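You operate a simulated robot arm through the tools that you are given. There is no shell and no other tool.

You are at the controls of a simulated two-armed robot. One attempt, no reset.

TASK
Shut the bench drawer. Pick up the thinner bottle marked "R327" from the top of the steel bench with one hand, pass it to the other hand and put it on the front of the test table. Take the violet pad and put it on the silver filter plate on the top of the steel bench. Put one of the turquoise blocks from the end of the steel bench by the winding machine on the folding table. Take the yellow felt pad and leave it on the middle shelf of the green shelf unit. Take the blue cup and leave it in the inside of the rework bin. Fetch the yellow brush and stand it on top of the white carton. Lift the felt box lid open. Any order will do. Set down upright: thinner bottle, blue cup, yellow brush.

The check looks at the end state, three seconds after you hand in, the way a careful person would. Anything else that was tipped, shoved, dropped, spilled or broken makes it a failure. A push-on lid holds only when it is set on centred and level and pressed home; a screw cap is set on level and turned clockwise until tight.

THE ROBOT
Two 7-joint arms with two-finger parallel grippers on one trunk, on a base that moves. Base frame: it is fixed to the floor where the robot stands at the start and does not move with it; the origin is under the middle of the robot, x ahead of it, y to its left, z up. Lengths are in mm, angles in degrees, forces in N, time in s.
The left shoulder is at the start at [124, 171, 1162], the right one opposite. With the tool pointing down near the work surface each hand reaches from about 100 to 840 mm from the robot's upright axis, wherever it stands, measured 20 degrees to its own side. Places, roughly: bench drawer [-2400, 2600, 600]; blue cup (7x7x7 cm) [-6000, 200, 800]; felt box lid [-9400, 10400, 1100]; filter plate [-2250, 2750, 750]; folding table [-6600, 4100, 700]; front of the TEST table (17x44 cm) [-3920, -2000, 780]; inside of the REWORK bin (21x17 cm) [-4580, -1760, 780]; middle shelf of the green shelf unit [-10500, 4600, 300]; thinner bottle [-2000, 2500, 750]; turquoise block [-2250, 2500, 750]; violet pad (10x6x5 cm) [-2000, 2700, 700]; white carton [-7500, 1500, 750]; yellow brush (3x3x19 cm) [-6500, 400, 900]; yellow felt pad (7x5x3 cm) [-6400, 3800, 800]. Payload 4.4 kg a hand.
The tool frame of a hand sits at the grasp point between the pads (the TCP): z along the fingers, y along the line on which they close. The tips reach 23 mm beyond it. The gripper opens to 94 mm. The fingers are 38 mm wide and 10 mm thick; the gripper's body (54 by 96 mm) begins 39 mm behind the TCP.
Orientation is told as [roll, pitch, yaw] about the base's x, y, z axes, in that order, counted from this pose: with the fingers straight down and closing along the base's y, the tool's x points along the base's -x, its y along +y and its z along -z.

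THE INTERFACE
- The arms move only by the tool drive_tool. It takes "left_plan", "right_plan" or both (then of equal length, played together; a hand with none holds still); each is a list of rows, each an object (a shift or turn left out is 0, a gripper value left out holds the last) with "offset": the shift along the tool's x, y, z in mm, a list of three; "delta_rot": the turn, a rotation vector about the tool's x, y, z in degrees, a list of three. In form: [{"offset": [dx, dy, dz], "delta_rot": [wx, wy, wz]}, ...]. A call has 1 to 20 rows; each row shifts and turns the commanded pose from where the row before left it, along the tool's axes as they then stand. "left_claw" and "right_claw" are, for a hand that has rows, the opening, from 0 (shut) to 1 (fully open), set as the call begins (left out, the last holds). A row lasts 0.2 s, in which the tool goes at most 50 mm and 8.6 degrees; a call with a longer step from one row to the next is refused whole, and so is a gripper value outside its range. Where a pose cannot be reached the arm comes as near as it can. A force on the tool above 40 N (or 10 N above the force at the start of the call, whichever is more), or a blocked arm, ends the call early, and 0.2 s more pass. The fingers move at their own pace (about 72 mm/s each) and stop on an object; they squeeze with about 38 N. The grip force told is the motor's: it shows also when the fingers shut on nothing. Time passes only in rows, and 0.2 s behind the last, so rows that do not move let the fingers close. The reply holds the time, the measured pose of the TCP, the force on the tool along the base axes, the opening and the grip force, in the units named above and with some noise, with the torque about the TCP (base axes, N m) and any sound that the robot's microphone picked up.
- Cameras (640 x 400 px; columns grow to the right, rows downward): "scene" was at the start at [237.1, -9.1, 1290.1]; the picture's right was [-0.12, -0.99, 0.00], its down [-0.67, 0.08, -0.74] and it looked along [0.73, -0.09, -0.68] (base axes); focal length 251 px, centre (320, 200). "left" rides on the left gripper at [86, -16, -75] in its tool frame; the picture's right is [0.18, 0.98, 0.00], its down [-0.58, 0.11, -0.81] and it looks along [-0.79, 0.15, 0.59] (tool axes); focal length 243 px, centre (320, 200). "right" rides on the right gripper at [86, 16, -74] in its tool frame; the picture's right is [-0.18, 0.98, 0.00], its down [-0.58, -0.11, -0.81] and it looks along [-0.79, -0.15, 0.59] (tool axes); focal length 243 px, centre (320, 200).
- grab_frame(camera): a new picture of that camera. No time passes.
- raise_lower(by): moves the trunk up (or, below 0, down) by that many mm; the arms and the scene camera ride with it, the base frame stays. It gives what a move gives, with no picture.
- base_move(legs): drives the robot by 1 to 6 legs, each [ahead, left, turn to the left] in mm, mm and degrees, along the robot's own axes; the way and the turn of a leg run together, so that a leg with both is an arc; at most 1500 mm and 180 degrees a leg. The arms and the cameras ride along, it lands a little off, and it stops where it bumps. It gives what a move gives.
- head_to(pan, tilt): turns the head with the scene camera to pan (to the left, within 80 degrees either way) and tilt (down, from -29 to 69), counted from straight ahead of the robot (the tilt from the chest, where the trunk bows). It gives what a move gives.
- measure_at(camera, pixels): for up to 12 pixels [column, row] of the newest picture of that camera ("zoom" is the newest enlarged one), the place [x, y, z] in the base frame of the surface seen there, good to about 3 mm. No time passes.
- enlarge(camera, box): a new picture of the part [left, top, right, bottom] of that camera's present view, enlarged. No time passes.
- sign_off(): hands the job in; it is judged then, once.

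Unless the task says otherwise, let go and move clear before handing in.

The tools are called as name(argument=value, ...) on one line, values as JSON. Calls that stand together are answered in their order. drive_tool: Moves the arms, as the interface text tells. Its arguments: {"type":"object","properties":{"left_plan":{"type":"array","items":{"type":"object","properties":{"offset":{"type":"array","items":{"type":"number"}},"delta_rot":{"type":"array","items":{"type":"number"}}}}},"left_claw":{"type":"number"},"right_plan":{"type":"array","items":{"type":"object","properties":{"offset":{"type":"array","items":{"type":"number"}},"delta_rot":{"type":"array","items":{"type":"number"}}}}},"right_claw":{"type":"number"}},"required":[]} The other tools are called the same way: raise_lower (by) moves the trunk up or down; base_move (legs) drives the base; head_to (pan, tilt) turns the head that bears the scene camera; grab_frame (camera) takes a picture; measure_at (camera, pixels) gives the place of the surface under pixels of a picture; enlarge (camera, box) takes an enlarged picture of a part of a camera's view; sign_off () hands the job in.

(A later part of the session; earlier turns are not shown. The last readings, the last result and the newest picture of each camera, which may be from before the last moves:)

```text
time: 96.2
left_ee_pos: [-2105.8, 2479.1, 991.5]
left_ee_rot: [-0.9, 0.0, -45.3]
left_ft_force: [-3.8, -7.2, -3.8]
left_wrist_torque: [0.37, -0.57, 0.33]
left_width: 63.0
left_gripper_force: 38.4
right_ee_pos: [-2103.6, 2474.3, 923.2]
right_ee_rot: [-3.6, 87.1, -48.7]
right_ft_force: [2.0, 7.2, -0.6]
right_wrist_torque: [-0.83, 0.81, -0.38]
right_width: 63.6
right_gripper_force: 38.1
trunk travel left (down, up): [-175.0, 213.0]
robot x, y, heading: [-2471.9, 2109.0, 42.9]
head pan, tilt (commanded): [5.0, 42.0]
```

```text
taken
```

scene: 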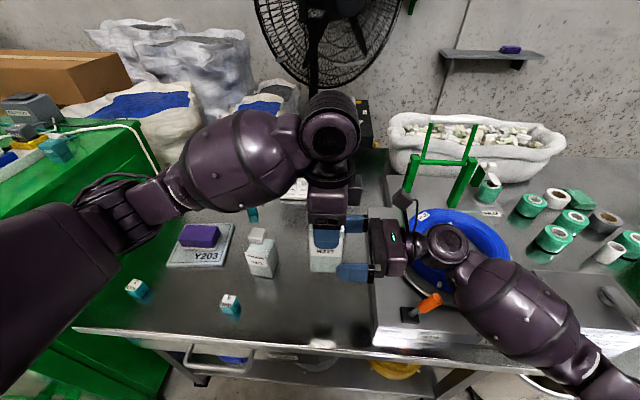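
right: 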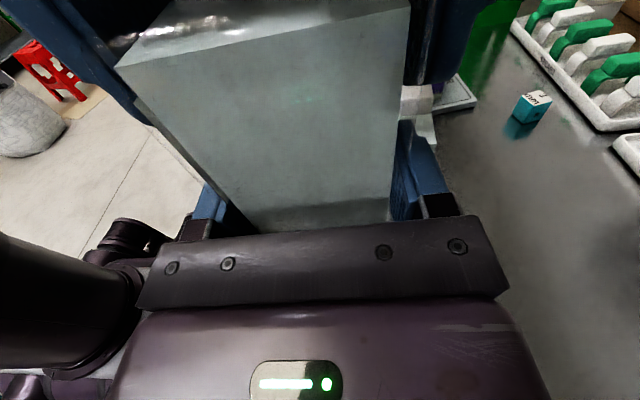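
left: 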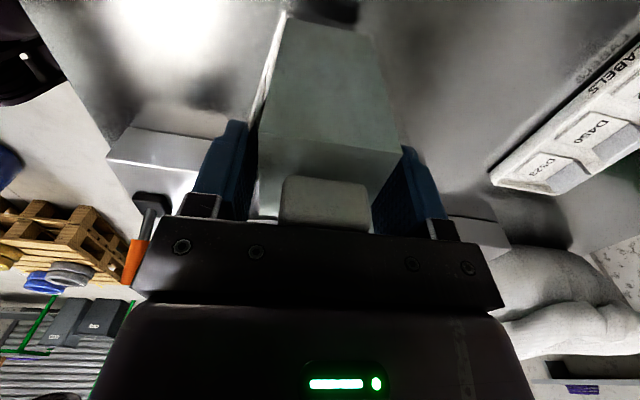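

Both hands hold the bottle (63.6 mm, 38 N). Now the left hand releases and rises.

drive_tool(left_plan=[{"offset": [0, 0, 0]}, {"offset": [0, 0, 0]}, {"offset": [0, 0, 0]}], left_claw=1)

grab_frame(camera="right")

```text
time: 97.0
left_ee_pos: [-2104.9, 2480.2, 990.1]
left_ee_rot: [-0.9, 0.1, -45.3]
left_ft_force: [-0.1, -0.8, -0.3]
left_wrist_torque: [0.01, -0.05, 0.0]
left_width: 94.0
left_gripper_force: 0.0
right_ee_pos: [-2103.2, 2474.0, 923.1]
right_ee_rot: [-2.8, 87.0, -47.8]
right_ft_force: [0.4, 0.3, -0.2]
right_wrist_torque: [-0.03, 0.0, 0.01]
right_width: 63.6
right_gripper_force: 37.4
trunk travel left (down, up): [-175.0, 213.0]
robot x, y, heading: [-2471.3, 2106.8, 43.0]
head pan, tilt (commanded): [5.0, 42.0]
```

```text
taken
```

right: 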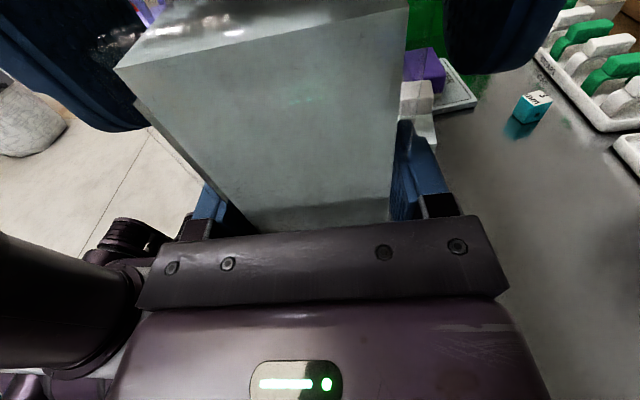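

Left is open; rising straight up off the bottle.

drive_tool(left_plan=[{"offset": [0, 0, -10]}, {"offset": [0, 0, -20]}, {"offset": [0, 0, -20]}, {"offset": [10, 0, -15]}, {"offset": [30, 0, -5]}, {"offset": [40, 0, 0]}, {"offset": [40, 0, 0]}, {"offset": [40, 0, 0]}])

grab_frame(camera="scene")

grab_frame(camera="right")

```text
time: 98.8
left_ee_pos: [-2218.4, 2592.5, 1060.8]
left_ee_rot: [-0.8, 0.1, -45.2]
left_ft_force: [-0.7, 0.5, 0.7]
left_wrist_torque: [0.01, 0.0, -0.02]
left_width: 93.9
left_gripper_force: 0.1
right_ee_pos: [-2103.7, 2475.6, 923.0]
right_ee_rot: [-2.0, 86.9, -46.9]
right_ft_force: [-0.1, -0.3, 0.3]
right_wrist_torque: [-0.03, 0.01, 0.02]
right_width: 63.7
right_gripper_force: 37.5
trunk travel left (down, up): [-175.0, 213.0]
robot x, y, heading: [-2474.5, 2110.2, 42.6]
head pan, tilt (commanded): [5.0, 42.0]
```

```text
taken
```

scene: 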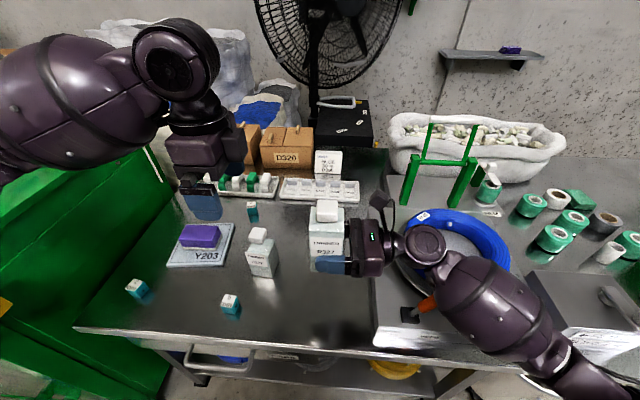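

```text
taken
```

right: 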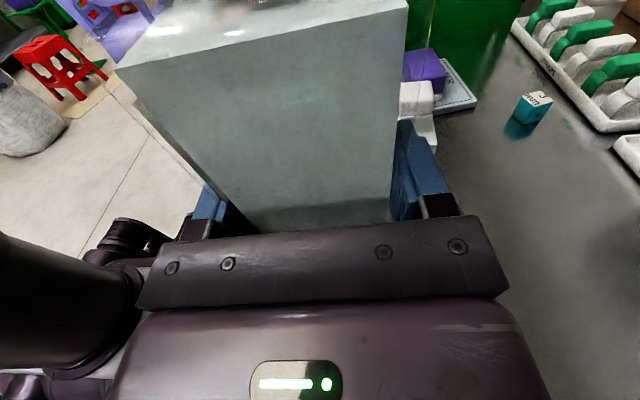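

The right hand now holds R327 alone. Next, the "5 mm" turquoise block for the left hand; I'll zoom in on it.

enlarge(camera="scene", box=[200, 270, 260, 330])

```text
6.67 times, centred on (230, 300) of scene
```

zoom: 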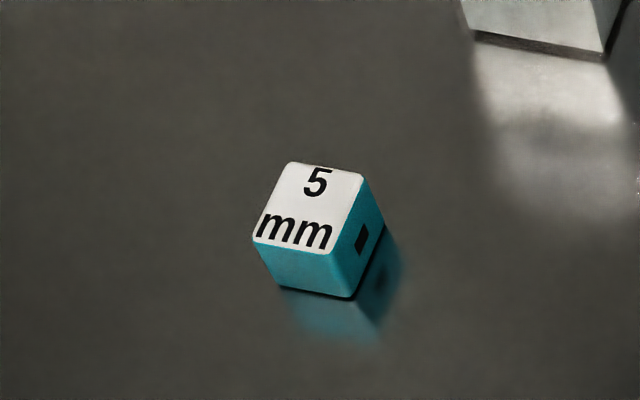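

measure_at(camera="zoom", pixels=[[292, 166], [360, 176], [328, 248], [258, 236], [309, 206], [300, 270], [365, 225], [355, 292], [280, 285]])

```text
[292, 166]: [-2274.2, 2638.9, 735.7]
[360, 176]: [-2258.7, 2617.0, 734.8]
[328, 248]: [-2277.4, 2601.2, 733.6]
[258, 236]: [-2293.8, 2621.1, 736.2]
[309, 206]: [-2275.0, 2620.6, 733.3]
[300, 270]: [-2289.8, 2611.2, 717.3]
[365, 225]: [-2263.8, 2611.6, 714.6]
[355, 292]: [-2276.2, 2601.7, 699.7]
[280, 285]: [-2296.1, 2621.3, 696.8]
```

Block centre is (-2276,2620), top 735, turned about 5°. Moving the left hand over it and down.

drive_tool(left_plan=[{"delta_rot": [0, 0, 5]}, {"offset": [28.8, -13.4, 20]}, {"offset": [28.8, -13.4, 20]}, {"offset": [0, 0, 45]}, {"offset": [0, 0, 45]}, {"offset": [0, 0, 45]}, {"offset": [0, 0, 45]}, {"offset": [0, 0, 40]}, {"offset": [0, 0, 0]}])

grab_frame(camera="left")

grab_frame(camera="scene")

```text
time: 100.8
left_ee_pos: [-2277.7, 2619.0, 797.6]
left_ee_rot: [-0.8, 0.0, -50.3]
left_ft_force: [0.5, 0.0, -0.3]
left_wrist_torque: [0.0, 0.03, 0.02]
left_width: 93.9
left_gripper_force: 0.1
right_ee_pos: [-2104.6, 2475.3, 923.7]
right_ee_rot: [-2.4, 87.0, -47.4]
right_ft_force: [0.2, 0.2, 0.4]
right_wrist_torque: [0.0, -0.03, 0.02]
right_width: 63.1
right_gripper_force: 37.9
trunk travel left (down, up): [-175.0, 213.0]
robot x, y, heading: [-2477.5, 2109.5, 42.6]
head pan, tilt (commanded): [5.0, 42.0]
```

```text
taken
```

left: 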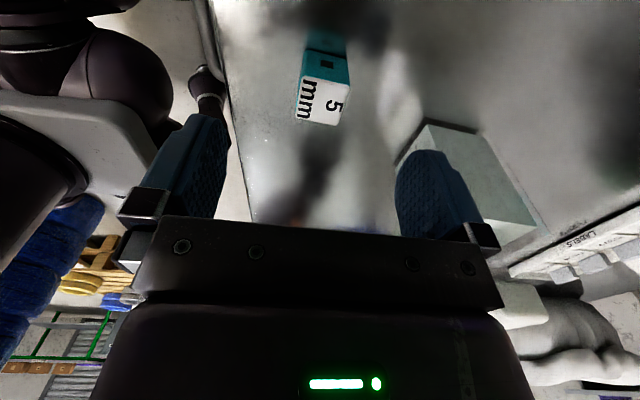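

```text
taken
```

scene: 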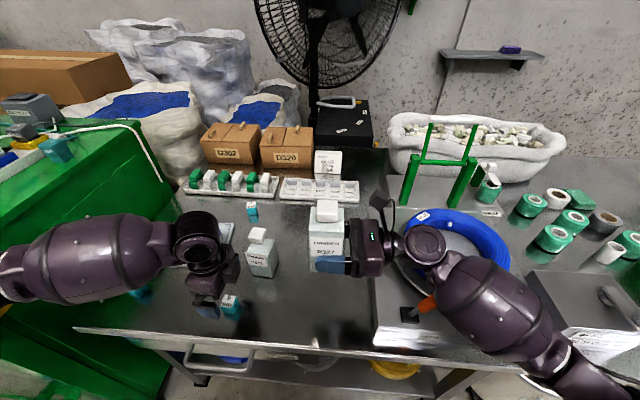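

The block is centred; bottle R372 stands near the far finger (left view 430–535, rows 120–240). I'll check its clearance before going lower.

measure_at(camera="left", pixels=[[428, 127], [480, 133], [530, 215], [470, 180], [405, 160], [520, 290], [325, 105], [320, 65]])

measure_at(camera="scene", pixels=[[258, 233], [250, 235], [265, 275], [248, 265], [276, 265]])

```text
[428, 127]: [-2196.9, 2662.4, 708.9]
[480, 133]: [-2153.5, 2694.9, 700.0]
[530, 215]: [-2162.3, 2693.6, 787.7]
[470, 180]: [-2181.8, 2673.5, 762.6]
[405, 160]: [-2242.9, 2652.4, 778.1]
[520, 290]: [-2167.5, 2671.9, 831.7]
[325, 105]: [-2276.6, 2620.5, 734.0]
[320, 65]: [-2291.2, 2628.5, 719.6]
```

```text
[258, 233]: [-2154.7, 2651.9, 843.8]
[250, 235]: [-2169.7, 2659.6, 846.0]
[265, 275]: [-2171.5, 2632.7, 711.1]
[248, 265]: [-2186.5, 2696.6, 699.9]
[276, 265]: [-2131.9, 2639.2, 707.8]
```

Clearance to R372 is about 30 mm, fine. Descending to grasp the block.

drive_tool(left_plan=[{"offset": [0, 0, 25]}, {"offset": [0, 0, 25]}, {"offset": [0, 0, 15]}, {"offset": [0, 0, 7]}, {"offset": [0, 0, 0]}])

drive_tool(left_plan=[{"offset": [0, 0, 0]}, {"offset": [0, 0, 0]}, {"offset": [0, 0, 0]}, {"offset": [0, 0, 0]}, {"offset": [0, 0, 0]}, {"offset": [0, 0, 0]}], left_claw=0)

grab_frame(camera="left")

```text
time: 102.0
left_ee_pos: [-2277.9, 2616.8, 728.5]
left_ee_rot: [-0.9, 0.1, -50.3]
left_ft_force: [0.4, 0.0, 0.1]
left_wrist_torque: [-0.01, -0.02, -0.01]
left_width: 94.1
left_gripper_force: 0.1
right_ee_pos: [-2102.6, 2475.5, 921.9]
right_ee_rot: [-2.8, 86.9, -47.8]
right_ft_force: [-0.2, 0.3, 0.0]
right_wrist_torque: [-0.02, 0.01, -0.02]
right_width: 63.3
right_gripper_force: 37.7
trunk travel left (down, up): [-175.0, 213.0]
robot x, y, heading: [-2472.5, 2107.8, 42.8]
head pan, tilt (commanded): [5.0, 42.0]
```

```text
time: 103.4
left_ee_pos: [-2279.1, 2617.8, 729.2]
left_ee_rot: [-0.9, 0.1, -50.3]
left_ft_force: [0.3, 0.2, 0.7]
left_wrist_torque: [0.0, 0.0, -0.03]
left_width: 29.2
left_gripper_force: 38.4
right_ee_pos: [-2104.3, 2475.1, 922.1]
right_ee_rot: [-2.9, 87.0, -47.8]
right_ft_force: [-0.3, 0.7, 0.6]
right_wrist_torque: [-0.01, -0.03, -0.01]
right_width: 63.4
right_gripper_force: 37.9
trunk travel left (down, up): [-175.0, 213.0]
robot x, y, heading: [-2475.4, 2111.2, 42.9]
head pan, tilt (commanded): [5.0, 42.0]
```

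```text
taken
```

left: 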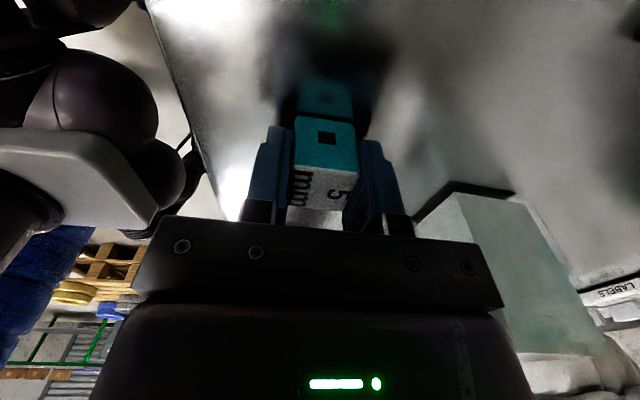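

Block gripped (29.2 mm). Lifting gently.

drive_tool(left_plan=[{"offset": [0, 0, -3]}, {"offset": [0, 0, -6]}, {"offset": [0, 0, -10]}, {"offset": [0, 0, -14]}, {"offset": [0, 0, -18]}, {"offset": [0, 0, -20]}, {"offset": [0, 0, -20]}, {"offset": [0, 0, -20]}, {"offset": [0, 0, -20]}, {"offset": [0, 0, -20]}, {"offset": [0, 0, -20]}, {"offset": [0, 0, -20]}, {"offset": [0, 0, -20]}, {"offset": [0, 0, -15]}, {"offset": [0, 0, -8]}])

grab_frame(camera="left")

grab_frame(camera="scene")

```text
time: 106.6
left_ee_pos: [-2276.0, 2619.0, 962.7]
left_ee_rot: [-0.9, 0.0, -50.3]
left_ft_force: [-0.3, -1.1, 0.2]
left_wrist_torque: [-0.01, -0.02, 0.0]
left_width: 29.2
left_gripper_force: 37.9
right_ee_pos: [-2104.3, 2475.2, 922.7]
right_ee_rot: [-2.9, 87.0, -47.9]
right_ft_force: [-0.7, -0.9, -0.9]
right_wrist_torque: [0.01, -0.01, -0.01]
right_width: 63.3
right_gripper_force: 38.0
trunk travel left (down, up): [-175.0, 213.0]
robot x, y, heading: [-2475.0, 2112.9, 42.8]
head pan, tilt (commanded): [5.0, 42.0]
```

```text
taken
```

left: 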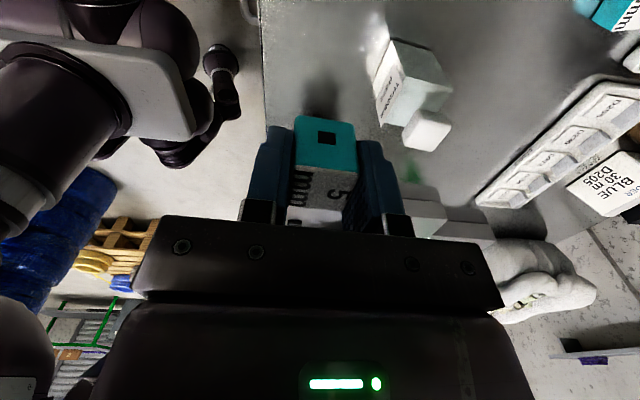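

```text
taken
```

scene: 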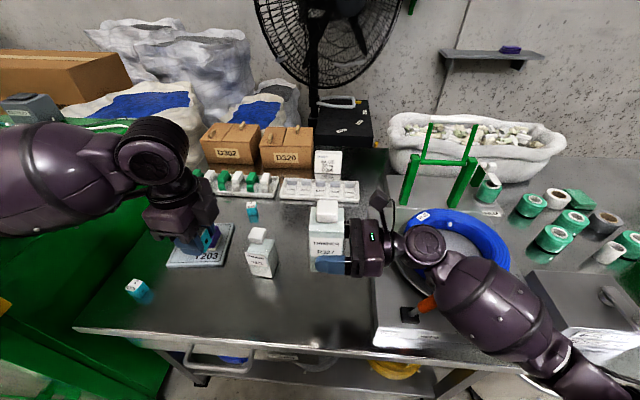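

Both items are secure. I'll back away from the bench and survey the surroundings before turning.

base_move(legs=[[-350, 0, 0]])

head_to(pan=80, tilt=25)

grab_frame(camera="scene")

head_to(pan=-80, tilt=25)

grab_frame(camera="scene")

```text
time: 108.8
left_ee_pos: [-2529.8, 2382.7, 962.5]
left_ee_rot: [-0.9, 0.0, -50.5]
left_ft_force: [-0.3, -0.3, -0.5]
left_wrist_torque: [0.0, -0.04, -0.02]
left_width: 29.1
left_gripper_force: 38.2
right_ee_pos: [-2359.7, 2237.3, 923.3]
right_ee_rot: [-2.2, 87.0, -47.5]
right_ft_force: [-0.5, -0.4, 0.2]
right_wrist_torque: [-0.01, 0.0, 0.01]
right_width: 63.5
right_gripper_force: 37.9
trunk travel left (down, up): [-175.0, 213.0]
robot x, y, heading: [-2733.2, 1872.0, 42.7]
head pan, tilt (commanded): [5.0, 42.0]
```

```text
time: 110.3
left_ee_pos: [-2529.8, 2382.4, 962.7]
left_ee_rot: [-0.9, 0.0, -50.6]
left_ft_force: [0.0, 0.7, -0.6]
left_wrist_torque: [-0.05, -0.01, -0.02]
left_width: 29.2
left_gripper_force: 38.3
right_ee_pos: [-2358.6, 2236.4, 922.8]
right_ee_rot: [-2.8, 87.0, -48.2]
right_ft_force: [-0.6, 0.4, -0.1]
right_wrist_torque: [-0.02, 0.0, -0.01]
right_width: 63.9
right_gripper_force: 38.3
trunk travel left (down, up): [-175.0, 213.0]
robot x, y, heading: [-2731.4, 1873.2, 42.3]
head pan, tilt (commanded): [80.0, 25.0]
```

```text
taken
```

scene: 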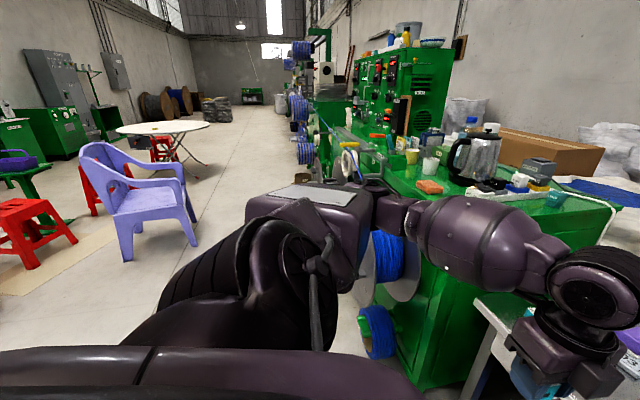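

```text
time: 112.8
left_ee_pos: [-2530.3, 2381.7, 963.2]
left_ee_rot: [-0.9, -0.1, -50.6]
left_ft_force: [-0.3, -1.5, -0.5]
left_wrist_torque: [-0.03, -0.01, 0.02]
left_width: 29.0
left_gripper_force: 37.9
right_ee_pos: [-2358.1, 2236.7, 922.5]
right_ee_rot: [-2.8, 87.0, -48.1]
right_ft_force: [0.9, -0.3, -0.7]
right_wrist_torque: [-0.02, -0.04, -0.02]
right_width: 63.6
right_gripper_force: 38.0
trunk travel left (down, up): [-175.0, 213.0]
robot x, y, heading: [-2734.1, 1875.2, 42.5]
head pan, tilt (commanded): [-80.0, 25.0]
```

```text
taken
```

scene: 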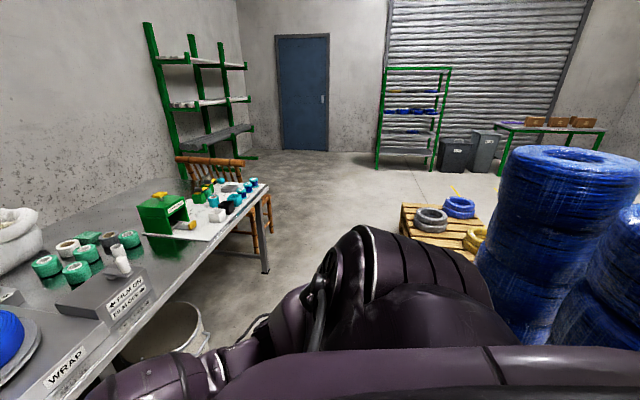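

The view left shows purple chair, red stools and folding table; right shows tire stacks. Turning left 90° is clear; then I'll look toward the left wall.

base_move(legs=[[0, 0, 90]])

head_to(pan=75, tilt=20)

grab_frame(camera="scene")

head_to(pan=20, tilt=20)

grab_frame(camera="scene")

```text
time: 117.0
left_ee_pos: [-3238.5, 2078.7, 962.9]
left_ee_rot: [-0.9, -0.1, 38.9]
left_ft_force: [0.5, 0.2, -0.4]
left_wrist_torque: [0.02, 0.02, 0.0]
left_width: 29.2
left_gripper_force: 37.9
right_ee_pos: [-3091.9, 2249.1, 922.6]
right_ee_rot: [-2.9, 87.0, 41.2]
right_ft_force: [0.1, -0.9, -0.6]
right_wrist_torque: [0.01, -0.04, -0.01]
right_width: 63.3
right_gripper_force: 37.9
trunk travel left (down, up): [-175.0, 213.0]
robot x, y, heading: [-2731.2, 1873.4, 131.9]
head pan, tilt (commanded): [-80.0, 25.0]
```

```text
time: 119.4
left_ee_pos: [-3239.9, 2079.4, 963.0]
left_ee_rot: [-0.9, 0.1, 39.0]
left_ft_force: [0.3, 0.0, -0.7]
left_wrist_torque: [-0.02, 0.0, -0.02]
left_width: 28.7
left_gripper_force: 38.5
right_ee_pos: [-3092.1, 2248.2, 922.0]
right_ee_rot: [-2.9, 87.1, 41.2]
right_ft_force: [0.4, -0.5, 0.2]
right_wrist_torque: [0.02, -0.01, 0.01]
right_width: 63.3
right_gripper_force: 37.7
trunk travel left (down, up): [-175.0, 213.0]
robot x, y, heading: [-2731.8, 1875.1, 132.0]
head pan, tilt (commanded): [75.0, 20.0]
```

```text
taken
```

scene: 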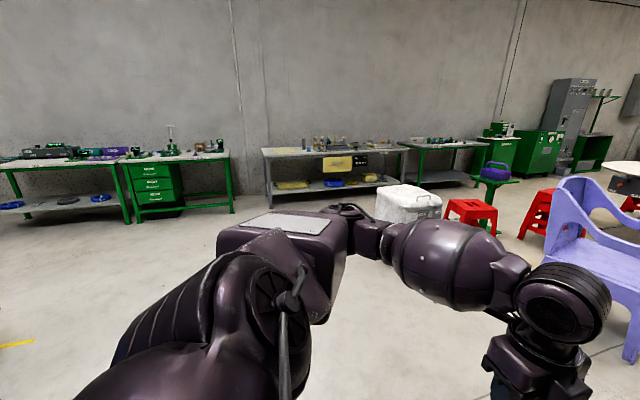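

```text
time: 120.6
left_ee_pos: [-3239.1, 2079.0, 962.7]
left_ee_rot: [-0.9, 0.0, 38.9]
left_ft_force: [-0.2, -0.6, -0.3]
left_wrist_torque: [-0.01, 0.01, 0.03]
left_width: 28.7
left_gripper_force: 37.9
right_ee_pos: [-3091.1, 2248.6, 922.5]
right_ee_rot: [-3.0, 87.0, 41.2]
right_ft_force: [0.4, 0.2, 0.2]
right_wrist_torque: [0.0, -0.01, 0.03]
right_width: 63.4
right_gripper_force: 37.8
trunk travel left (down, up): [-175.0, 213.0]
robot x, y, heading: [-2732.1, 1871.2, 131.9]
head pan, tilt (commanded): [20.0, 20.0]
```

```text
taken
```

scene: 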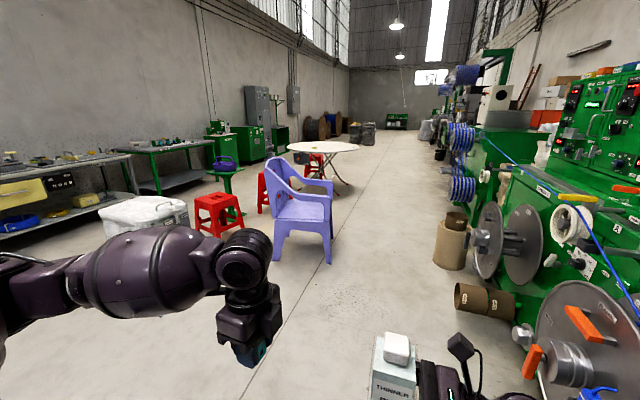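

Bottle held upright at (395,360), block at left hand. I'll measure obstacle positions in this view.

measure_at(camera="scene", pixels=[[275, 260], [330, 262], [215, 235], [150, 215], [120, 225], [450, 265], [230, 215], [345, 190], [300, 165], [170, 190]])

base_move(legs=[[0, 0, 88]])

head_to(pan=0, tilt=25)

grab_frame(camera="scene")

head_to(pan=45, tilt=25)

grab_frame(camera="scene")

```text
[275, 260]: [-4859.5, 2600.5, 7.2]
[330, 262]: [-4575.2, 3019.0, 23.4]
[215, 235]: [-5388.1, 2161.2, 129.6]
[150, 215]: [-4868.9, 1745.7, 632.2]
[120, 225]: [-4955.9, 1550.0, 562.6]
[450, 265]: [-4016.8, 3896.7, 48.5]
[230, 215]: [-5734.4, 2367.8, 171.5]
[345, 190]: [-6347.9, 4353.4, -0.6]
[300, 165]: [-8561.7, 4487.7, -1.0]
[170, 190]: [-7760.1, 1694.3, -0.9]
```

```text
time: 124.3
left_ee_pos: [-3042.4, 1436.5, 979.9]
left_ee_rot: [0.8, -0.2, 117.4]
left_ft_force: [-0.3, 0.2, -0.3]
left_wrist_torque: [0.04, 0.0, 0.01]
left_width: 29.1
left_gripper_force: 37.6
right_ee_pos: [-3174.3, 1602.9, 926.3]
right_ee_rot: [6.8, 87.7, 130.9]
right_ft_force: [0.2, 0.0, 0.3]
right_wrist_torque: [0.03, -0.02, -0.02]
right_width: 63.6
right_gripper_force: 38.0
trunk travel left (down, up): [-175.0, 213.0]
robot x, y, heading: [-2734.2, 1879.9, -148.1]
head pan, tilt (commanded): [20.0, 20.0]
stopped in leg 1: the robot was blocked; the commanded pose is now the measured one
```

```text
time: 125.2
left_ee_pos: [-3042.1, 1436.9, 976.8]
left_ee_rot: [0.6, 0.0, 117.6]
left_ft_force: [0.0, -0.4, 0.4]
left_wrist_torque: [0.03, 0.01, 0.02]
left_width: 28.9
left_gripper_force: 38.0
right_ee_pos: [-3173.9, 1602.4, 925.0]
right_ee_rot: [3.4, 88.0, 127.7]
right_ft_force: [0.8, 0.3, 0.0]
right_wrist_torque: [0.01, 0.0, -0.03]
right_width: 63.6
right_gripper_force: 37.8
trunk travel left (down, up): [-175.0, 213.0]
robot x, y, heading: [-2735.9, 1876.0, -147.9]
head pan, tilt (commanded): [0.0, 25.0]
```

```text
taken
```

scene: 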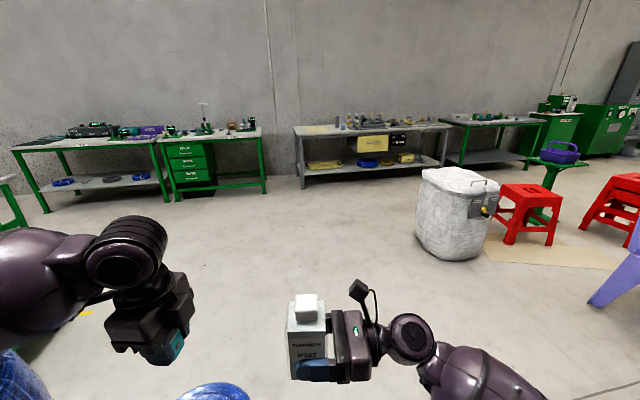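

```text
time: 126.3
left_ee_pos: [-3042.5, 1435.0, 975.8]
left_ee_rot: [0.7, 0.0, 117.6]
left_ft_force: [0.1, 0.2, 0.2]
left_wrist_torque: [-0.01, 0.0, 0.0]
left_width: 28.9
left_gripper_force: 38.0
right_ee_pos: [-3175.4, 1601.5, 924.6]
right_ee_rot: [2.7, 88.1, 126.9]
right_ft_force: [0.2, -0.7, -0.6]
right_wrist_torque: [0.0, 0.03, 0.0]
right_width: 63.7
right_gripper_force: 38.0
trunk travel left (down, up): [-175.0, 213.0]
robot x, y, heading: [-2738.2, 1878.3, -147.8]
head pan, tilt (commanded): [45.0, 25.0]
```

```text
taken
```

scene: 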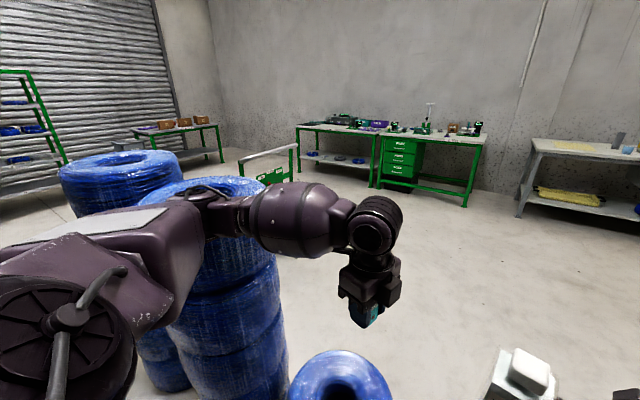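

The turn was blocked at 80°: my left elbow touched the cable-coil stack (cols 60–280). I'll turn back a little to free it and check whether the stack moved.

base_move(legs=[[0, 0, -14]])

head_to(pan=70, tilt=30)

grab_frame(camera="scene")

```text
time: 127.5
left_ee_pos: [-3136.7, 1506.3, 969.0]
left_ee_rot: [0.3, -1.0, 103.8]
left_ft_force: [0.1, -0.2, 0.1]
left_wrist_torque: [-0.03, -0.01, -0.02]
left_width: 29.0
left_gripper_force: 38.3
right_ee_pos: [-3224.8, 1701.0, 922.8]
right_ee_rot: [-3.4, 87.0, 106.9]
right_ft_force: [-0.1, 0.5, -4.0]
right_wrist_torque: [0.03, 0.0, -0.02]
right_width: 63.8
right_gripper_force: 38.6
trunk travel left (down, up): [-175.0, 213.0]
robot x, y, heading: [-2736.6, 1879.3, -162.2]
head pan, tilt (commanded): [45.0, 25.0]
```

```text
time: 128.4
left_ee_pos: [-3136.5, 1507.1, 969.1]
left_ee_rot: [0.2, -1.0, 103.8]
left_ft_force: [0.7, -0.5, -0.1]
left_wrist_torque: [0.0, -0.03, -0.07]
left_width: 29.2
left_gripper_force: 37.7
right_ee_pos: [-3226.0, 1700.7, 921.9]
right_ee_rot: [-2.9, 87.0, 107.4]
right_ft_force: [-0.3, -0.6, -3.3]
right_wrist_torque: [0.04, 0.0, -0.03]
right_width: 63.6
right_gripper_force: 37.9
trunk travel left (down, up): [-175.0, 213.0]
robot x, y, heading: [-2735.9, 1877.2, -162.0]
head pan, tilt (commanded): [70.0, 30.0]
```

```text
taken
```

scene: 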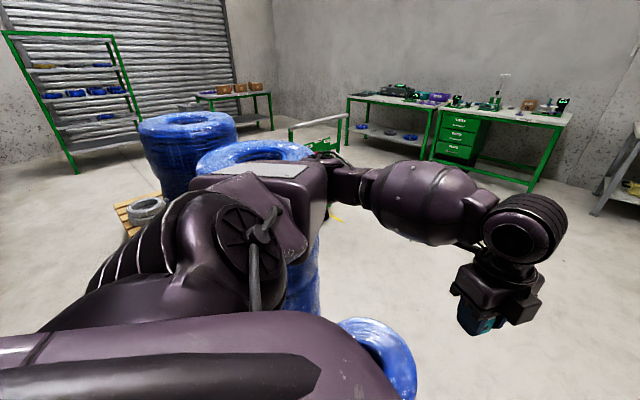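

The stack still looks upright. I'll measure the coil stacks so I can steer around them.

measure_at(camera="scene", pixels=[[200, 163], [310, 152], [255, 143], [255, 170], [142, 130], [236, 124], [190, 113], [345, 325], [412, 360], [380, 330], [300, 290], [318, 250]])

enlarge(camera="scene", box=[120, 90, 340, 300])

```text
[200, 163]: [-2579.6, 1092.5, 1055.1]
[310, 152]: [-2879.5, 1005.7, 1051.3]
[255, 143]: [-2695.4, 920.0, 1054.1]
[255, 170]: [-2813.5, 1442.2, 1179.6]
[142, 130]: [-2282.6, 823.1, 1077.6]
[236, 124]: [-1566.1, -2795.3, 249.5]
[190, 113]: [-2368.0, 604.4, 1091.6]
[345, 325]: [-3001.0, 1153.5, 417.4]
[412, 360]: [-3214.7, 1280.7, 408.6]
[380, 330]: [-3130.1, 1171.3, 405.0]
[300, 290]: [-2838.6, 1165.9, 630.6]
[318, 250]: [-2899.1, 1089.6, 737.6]
```

```text
1.90 times, centred on (230, 195) of scene
```

zoom: 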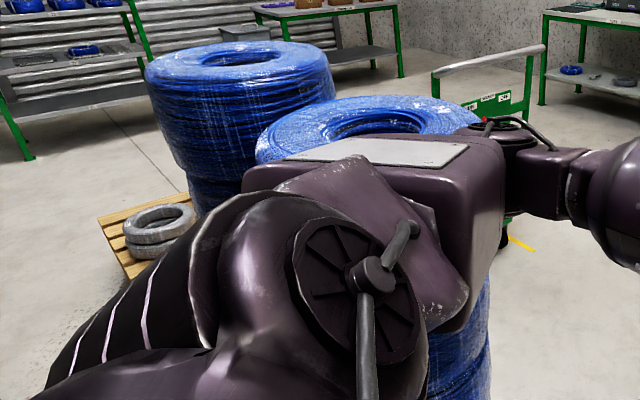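

The tall coil stack centre is about (-2740,1060) and a low coil (z 408) near (-3110,1260). I'll move diagonally away, then square up to the left wall.

base_move(legs=[[358, -344, 0], [0, 0, 25]])

head_to(pan=30, tilt=25)

grab_frame(camera="scene")

```text
time: 133.3
left_ee_pos: [-3390.2, 1583.3, 968.6]
left_ee_rot: [0.1, -1.0, 128.9]
left_ft_force: [0.4, 0.0, -0.4]
left_wrist_torque: [-0.01, 0.01, -0.02]
left_width: 28.6
left_gripper_force: 38.1
right_ee_pos: [-3553.8, 1721.5, 921.7]
right_ee_rot: [-3.0, 86.9, 132.5]
right_ft_force: [-0.6, -0.5, -3.8]
right_wrist_torque: [0.0, -0.04, -0.02]
right_width: 63.4
right_gripper_force: 37.8
trunk travel left (down, up): [-175.0, 213.0]
robot x, y, heading: [-3186.4, 2089.0, -136.9]
head pan, tilt (commanded): [70.0, 30.0]
```

```text
time: 134.3
left_ee_pos: [-3390.3, 1583.7, 969.7]
left_ee_rot: [0.3, -1.0, 128.9]
left_ft_force: [0.0, 0.3, 0.2]
left_wrist_torque: [0.0, -0.02, 0.03]
left_width: 29.0
left_gripper_force: 38.2
right_ee_pos: [-3554.1, 1721.7, 922.4]
right_ee_rot: [-2.9, 86.9, 132.3]
right_ft_force: [0.4, -0.2, -3.3]
right_wrist_torque: [0.02, -0.01, -0.02]
right_width: 63.7
right_gripper_force: 37.8
trunk travel left (down, up): [-175.0, 213.0]
robot x, y, heading: [-3187.0, 2090.3, -136.7]
head pan, tilt (commanded): [30.0, 25.0]
```

```text
taken
```

scene: 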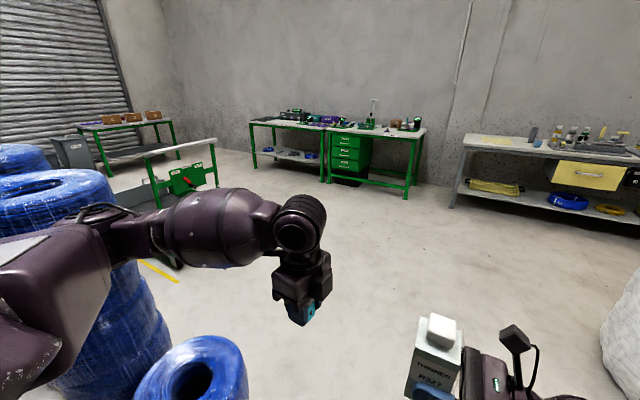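

Path straight ahead is clear (low coil is ~470 mm to the side). I'll measure the tables and cart first.

measure_at(camera="scene", pixels=[[185, 180], [155, 205], [215, 185], [405, 195], [425, 130], [335, 130], [390, 130], [327, 180], [255, 165], [460, 205], [620, 330], [170, 265]])

enlarge(camera="scene", box=[240, 90, 440, 215])

```text
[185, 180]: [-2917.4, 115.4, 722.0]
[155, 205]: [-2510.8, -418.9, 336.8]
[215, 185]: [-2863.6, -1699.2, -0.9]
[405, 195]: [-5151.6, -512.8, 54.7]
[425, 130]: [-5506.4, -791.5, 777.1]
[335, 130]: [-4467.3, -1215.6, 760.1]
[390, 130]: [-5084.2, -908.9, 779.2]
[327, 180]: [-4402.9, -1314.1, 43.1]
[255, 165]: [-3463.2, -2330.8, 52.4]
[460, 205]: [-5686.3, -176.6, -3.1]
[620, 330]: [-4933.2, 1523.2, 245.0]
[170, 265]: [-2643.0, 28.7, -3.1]
```

```text
3.20 times, centred on (340, 152) of scene
```

zoom: 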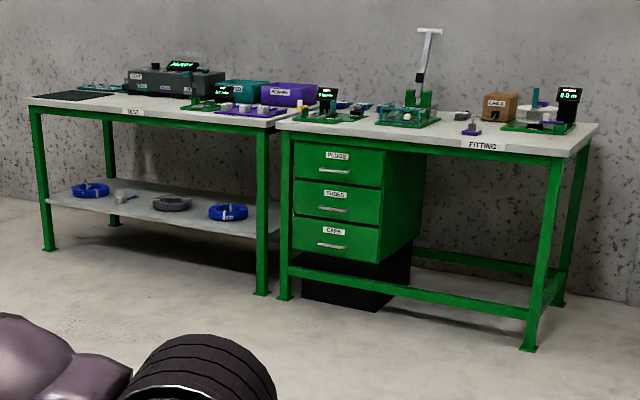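

TEST table's front edge runs v≈-4118 from u 658–2042; FITTING table is next to it; purple bin near its right rear. Driving ahead then strafing left along the tables.

base_move(legs=[[1120, 0, 0], [1120, 0, 0]])

head_to(pan=55, tilt=22)

grab_frame(camera="scene")

```text
time: 145.4
left_ee_pos: [-5053.8, 68.2, 968.0]
left_ee_rot: [0.3, -1.0, 128.3]
left_ft_force: [0.2, -0.2, -0.3]
left_wrist_torque: [0.01, -0.01, 0.0]
left_width: 29.2
left_gripper_force: 38.1
right_ee_pos: [-5215.8, 208.3, 920.9]
right_ee_rot: [-3.3, 86.8, 131.4]
right_ft_force: [-0.3, 0.4, -3.2]
right_wrist_torque: [0.01, 0.03, 0.01]
right_width: 63.3
right_gripper_force: 38.2
trunk travel left (down, up): [-175.0, 213.0]
robot x, y, heading: [-4840.0, 571.6, -137.6]
head pan, tilt (commanded): [30.0, 25.0]
```

```text
time: 146.3
left_ee_pos: [-5054.3, 68.2, 969.3]
left_ee_rot: [0.2, -1.1, 128.3]
left_ft_force: [0.9, -1.1, 0.6]
left_wrist_torque: [0.02, -0.01, 0.03]
left_width: 29.1
left_gripper_force: 37.8
right_ee_pos: [-5215.1, 208.8, 921.6]
right_ee_rot: [-3.1, 86.9, 131.6]
right_ft_force: [-0.4, 0.0, -2.5]
right_wrist_torque: [0.02, 0.0, 0.02]
right_width: 63.4
right_gripper_force: 38.0
trunk travel left (down, up): [-175.0, 213.0]
robot x, y, heading: [-4843.7, 571.8, -137.6]
head pan, tilt (commanded): [55.0, 22.0]
```

```text
taken
```

scene: 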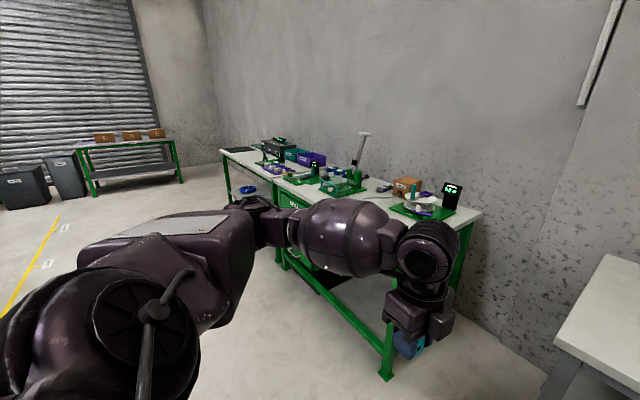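

Clear along the table fronts. Strafing left to the TEST table.

base_move(legs=[[0, 1200, 0], [0, 1230, 0.6]])

head_to(pan=0, tilt=30)

grab_frame(camera="scene")

```text
time: 167.8
left_ee_pos: [-3436.2, -1749.8, 969.6]
left_ee_rot: [0.2, -0.9, 126.9]
left_ft_force: [0.9, 1.0, -0.4]
left_wrist_torque: [-0.06, 0.02, -0.01]
left_width: 29.1
left_gripper_force: 38.4
right_ee_pos: [-3595.5, -1606.2, 921.1]
right_ee_rot: [-3.1, 86.9, 130.3]
right_ft_force: [0.3, -0.2, -3.2]
right_wrist_torque: [-0.02, 0.05, 0.03]
right_width: 63.6
right_gripper_force: 37.9
trunk travel left (down, up): [-175.0, 213.0]
robot x, y, heading: [-3211.6, -1250.0, -138.6]
head pan, tilt (commanded): [55.0, 22.0]
```

```text
time: 169.1
left_ee_pos: [-3436.2, -1750.2, 969.4]
left_ee_rot: [0.2, -1.1, 126.9]
left_ft_force: [0.0, 0.0, -0.3]
left_wrist_torque: [-0.02, -0.01, 0.0]
left_width: 29.1
left_gripper_force: 38.4
right_ee_pos: [-3594.3, -1605.1, 921.5]
right_ee_rot: [-3.0, 86.9, 130.2]
right_ft_force: [0.2, -0.2, -2.9]
right_wrist_torque: [0.01, 0.0, -0.04]
right_width: 63.5
right_gripper_force: 37.9
trunk travel left (down, up): [-175.0, 213.0]
robot x, y, heading: [-3215.8, -1253.0, -139.0]
head pan, tilt (commanded): [0.0, 30.0]
```

```text
taken
```

scene: 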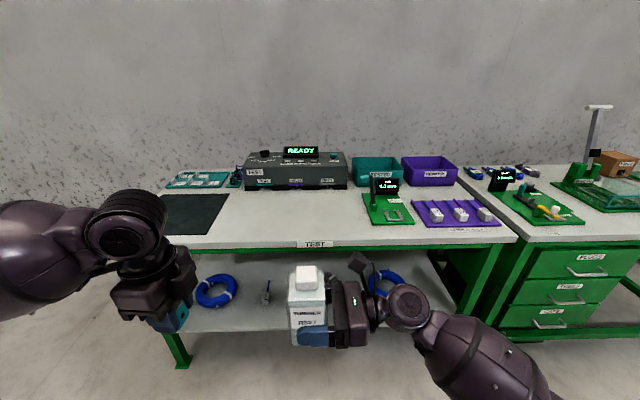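

The TEST table is right ahead; free front space around (290,225), purple bin at (430,170). I'll enlarge to read labels and measure.

enlarge(camera="scene", box=[150, 130, 520, 270])

measure_at(camera="scene", pixels=[[290, 240], [290, 200], [180, 243], [180, 233], [215, 225], [365, 240], [365, 200], [430, 165], [430, 183], [330, 225], [510, 235], [250, 225]])

```text
1.73 times, centred on (335, 200) of scene
```

zoom: 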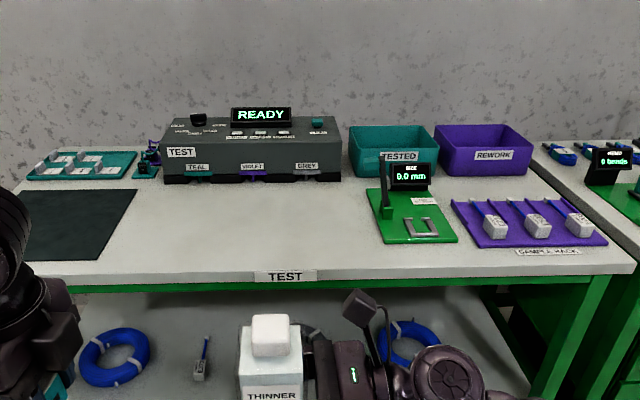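

```text
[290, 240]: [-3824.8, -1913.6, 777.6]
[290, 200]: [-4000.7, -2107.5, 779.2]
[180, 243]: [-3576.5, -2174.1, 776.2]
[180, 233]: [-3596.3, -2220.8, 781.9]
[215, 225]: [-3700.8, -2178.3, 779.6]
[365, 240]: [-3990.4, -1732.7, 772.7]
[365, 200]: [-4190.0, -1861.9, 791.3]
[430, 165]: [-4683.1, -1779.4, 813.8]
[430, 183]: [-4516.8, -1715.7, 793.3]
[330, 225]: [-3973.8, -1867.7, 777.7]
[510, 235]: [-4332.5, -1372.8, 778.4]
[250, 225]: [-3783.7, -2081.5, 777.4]
```

Labels confirm TEST table, REWORK (purple) bin; table top z≈778, front edge v≈-4105. To set the bottle down with the wrist clear of the table edge, I want the right hand pointing ahead; first I'll measure the wrist geometry and extend the hand.

measure_at(camera="scene", pixels=[[408, 303], [390, 300], [425, 310], [350, 305], [306, 285], [470, 350], [355, 265]])

drive_tool(right_plan=[{"offset": [0, 8, 0]}, {"offset": [0, 15, 0]}, {"offset": [0, 20, 0]}, {"offset": [0, 20, 0]}, {"offset": [0, 20, 0]}, {"offset": [0, 20, 0]}, {"offset": [0, 20, 0]}, {"offset": [0, 20, 0]}, {"offset": [0, 15, 0]}, {"offset": [0, 8, 0]}])

```text
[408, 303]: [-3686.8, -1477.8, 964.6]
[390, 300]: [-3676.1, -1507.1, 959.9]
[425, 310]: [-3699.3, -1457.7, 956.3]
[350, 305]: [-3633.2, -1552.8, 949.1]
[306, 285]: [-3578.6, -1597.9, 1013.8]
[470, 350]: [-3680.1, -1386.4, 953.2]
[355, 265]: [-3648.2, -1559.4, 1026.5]
```

```text
time: 171.3
left_ee_pos: [-3436.1, -1750.6, 968.6]
left_ee_rot: [0.2, -0.9, 126.9]
left_ft_force: [-0.5, -0.2, -1.2]
left_wrist_torque: [0.03, 0.0, 0.0]
left_width: 29.0
left_gripper_force: 38.3
right_ee_pos: [-3716.3, -1719.8, 921.0]
right_ee_rot: [-3.9, 86.9, 129.5]
right_ft_force: [-0.2, 0.0, -3.6]
right_wrist_torque: [0.01, 0.02, 0.02]
right_width: 63.4
right_gripper_force: 38.3
trunk travel left (down, up): [-175.0, 213.0]
robot x, y, heading: [-3216.2, -1251.0, -138.8]
head pan, tilt (commanded): [0.0, 30.0]
```

Wrist centre is ~157 mm behind the TCP. I'll look at the forearm's slope now.

grab_frame(camera="scene")

```text
taken
```

scene: 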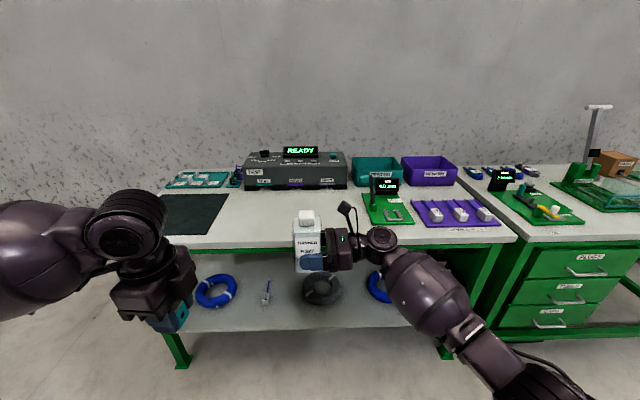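

measure_at(camera="scene", pixels=[[380, 240], [410, 275], [430, 295], [450, 320], [480, 345], [510, 375], [395, 262]])

```text
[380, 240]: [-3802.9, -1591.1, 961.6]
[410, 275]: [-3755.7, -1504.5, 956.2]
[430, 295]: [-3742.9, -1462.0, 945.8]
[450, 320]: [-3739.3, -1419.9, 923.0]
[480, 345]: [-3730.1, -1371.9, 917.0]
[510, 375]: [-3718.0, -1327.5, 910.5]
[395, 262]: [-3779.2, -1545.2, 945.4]
```

The forearm slopes down toward the elbow, so it must stay off the table. I'll rotate the right hand ~48° about vertical (pointing ahead-left), bottle staying upright in place.

drive_tool(right_plan=[{"delta_rot": [-3, 0, 0.16]}, {"delta_rot": [-6, 0, 0.31]}, {"delta_rot": [-6, 0, 0.31]}, {"delta_rot": [-6, 0, 0.31]}, {"delta_rot": [-6, 0, 0.31]}, {"delta_rot": [-6, 0, 0.31]}, {"delta_rot": [-6, 0, 0.31]}, {"delta_rot": [-6, 0, 0.31]}, {"delta_rot": [-3, 0, 0.16]}, {"offset": [0, 0, 0]}])

grab_frame(camera="scene")

grab_frame(camera="right")

```text
time: 173.5
left_ee_pos: [-3436.7, -1748.4, 969.0]
left_ee_rot: [0.2, -1.1, 126.9]
left_ft_force: [0.5, -0.1, -1.0]
left_wrist_torque: [-0.03, -0.01, -0.01]
left_width: 29.3
left_gripper_force: 38.1
right_ee_pos: [-3716.1, -1720.8, 922.3]
right_ee_rot: [-1.5, 86.8, 83.9]
right_ft_force: [0.2, 0.5, -4.3]
right_wrist_torque: [0.01, 0.04, 0.0]
right_width: 63.2
right_gripper_force: 37.9
trunk travel left (down, up): [-175.0, 213.0]
robot x, y, heading: [-3210.6, -1250.6, -138.8]
head pan, tilt (commanded): [0.0, 30.0]
```

```text
taken
```

scene: 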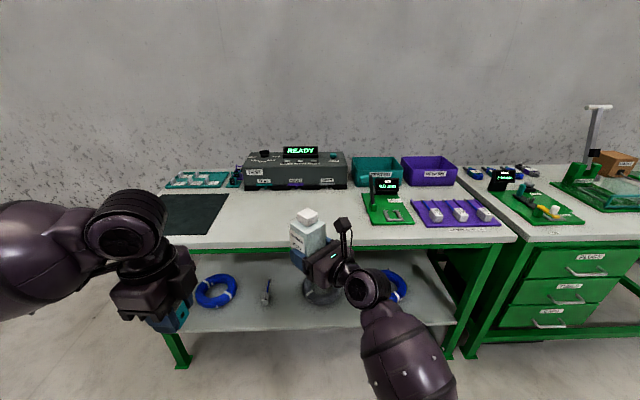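

```text
taken
```

right: 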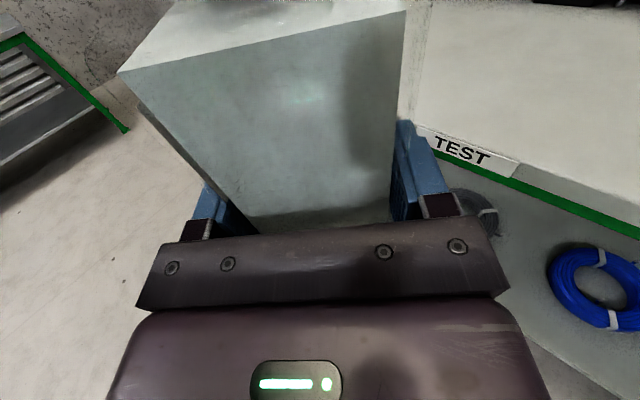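

Rotation worked; bottle upright. A further 24° then drive the base 250 mm closer.

drive_tool(right_plan=[{"delta_rot": [-3, 0, 0.16]}, {"delta_rot": [-6, 0, 0.31]}, {"delta_rot": [-6, 0, 0.31]}, {"delta_rot": [-6, 0, 0.31]}, {"delta_rot": [-3, 0, 0.16]}])

base_move(legs=[[250, 0, 1.5]])

grab_frame(camera="scene")

grab_frame(camera="right")

```text
time: 174.4
left_ee_pos: [-3435.8, -1748.5, 969.5]
left_ee_rot: [0.2, -0.9, 126.9]
left_ft_force: [-0.1, 0.3, 0.9]
left_wrist_torque: [-0.01, 0.03, -0.01]
left_width: 29.1
left_gripper_force: 38.0
right_ee_pos: [-3781.3, -1676.9, 895.0]
right_ee_rot: [61.9, 77.2, 125.4]
right_ft_force: [0.4, 0.7, -3.4]
right_wrist_torque: [0.05, 0.01, -0.03]
right_width: 63.2
right_gripper_force: 37.9
trunk travel left (down, up): [-175.0, 213.0]
robot x, y, heading: [-3213.6, -1248.5, -138.7]
head pan, tilt (commanded): [0.0, 30.0]
stopped in row 4 (right hand): the arm was blocked; the commanded pose is now the measured one
```

```text
time: 176.3
left_ee_pos: [-3611.0, -1920.1, 969.0]
left_ee_rot: [0.2, -1.0, 128.2]
left_ft_force: [-0.5, 0.4, -0.4]
left_wrist_torque: [0.01, -0.01, 0.02]
left_width: 29.1
left_gripper_force: 37.7
right_ee_pos: [-3957.0, -1855.9, 895.0]
right_ee_rot: [62.1, 77.2, 126.8]
right_ft_force: [0.3, 0.8, -3.3]
right_wrist_torque: [0.03, -0.03, 0.0]
right_width: 63.6
right_gripper_force: 37.9
trunk travel left (down, up): [-175.0, 213.0]
robot x, y, heading: [-3397.9, -1414.1, -137.5]
head pan, tilt (commanded): [0.0, 30.0]
```

```text
taken
```

scene: 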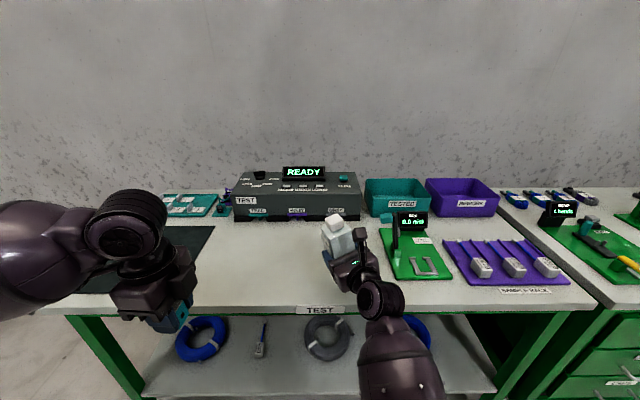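

```text
taken
```

right: 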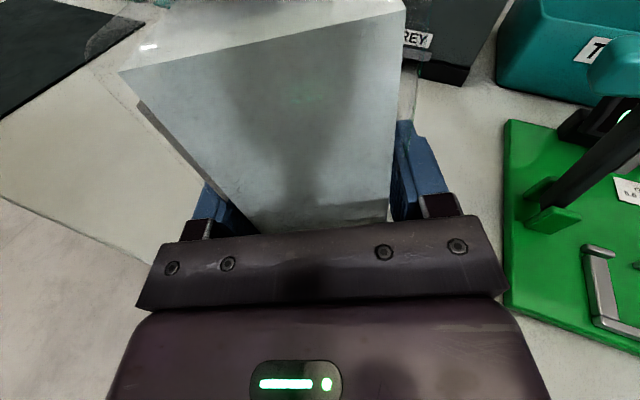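

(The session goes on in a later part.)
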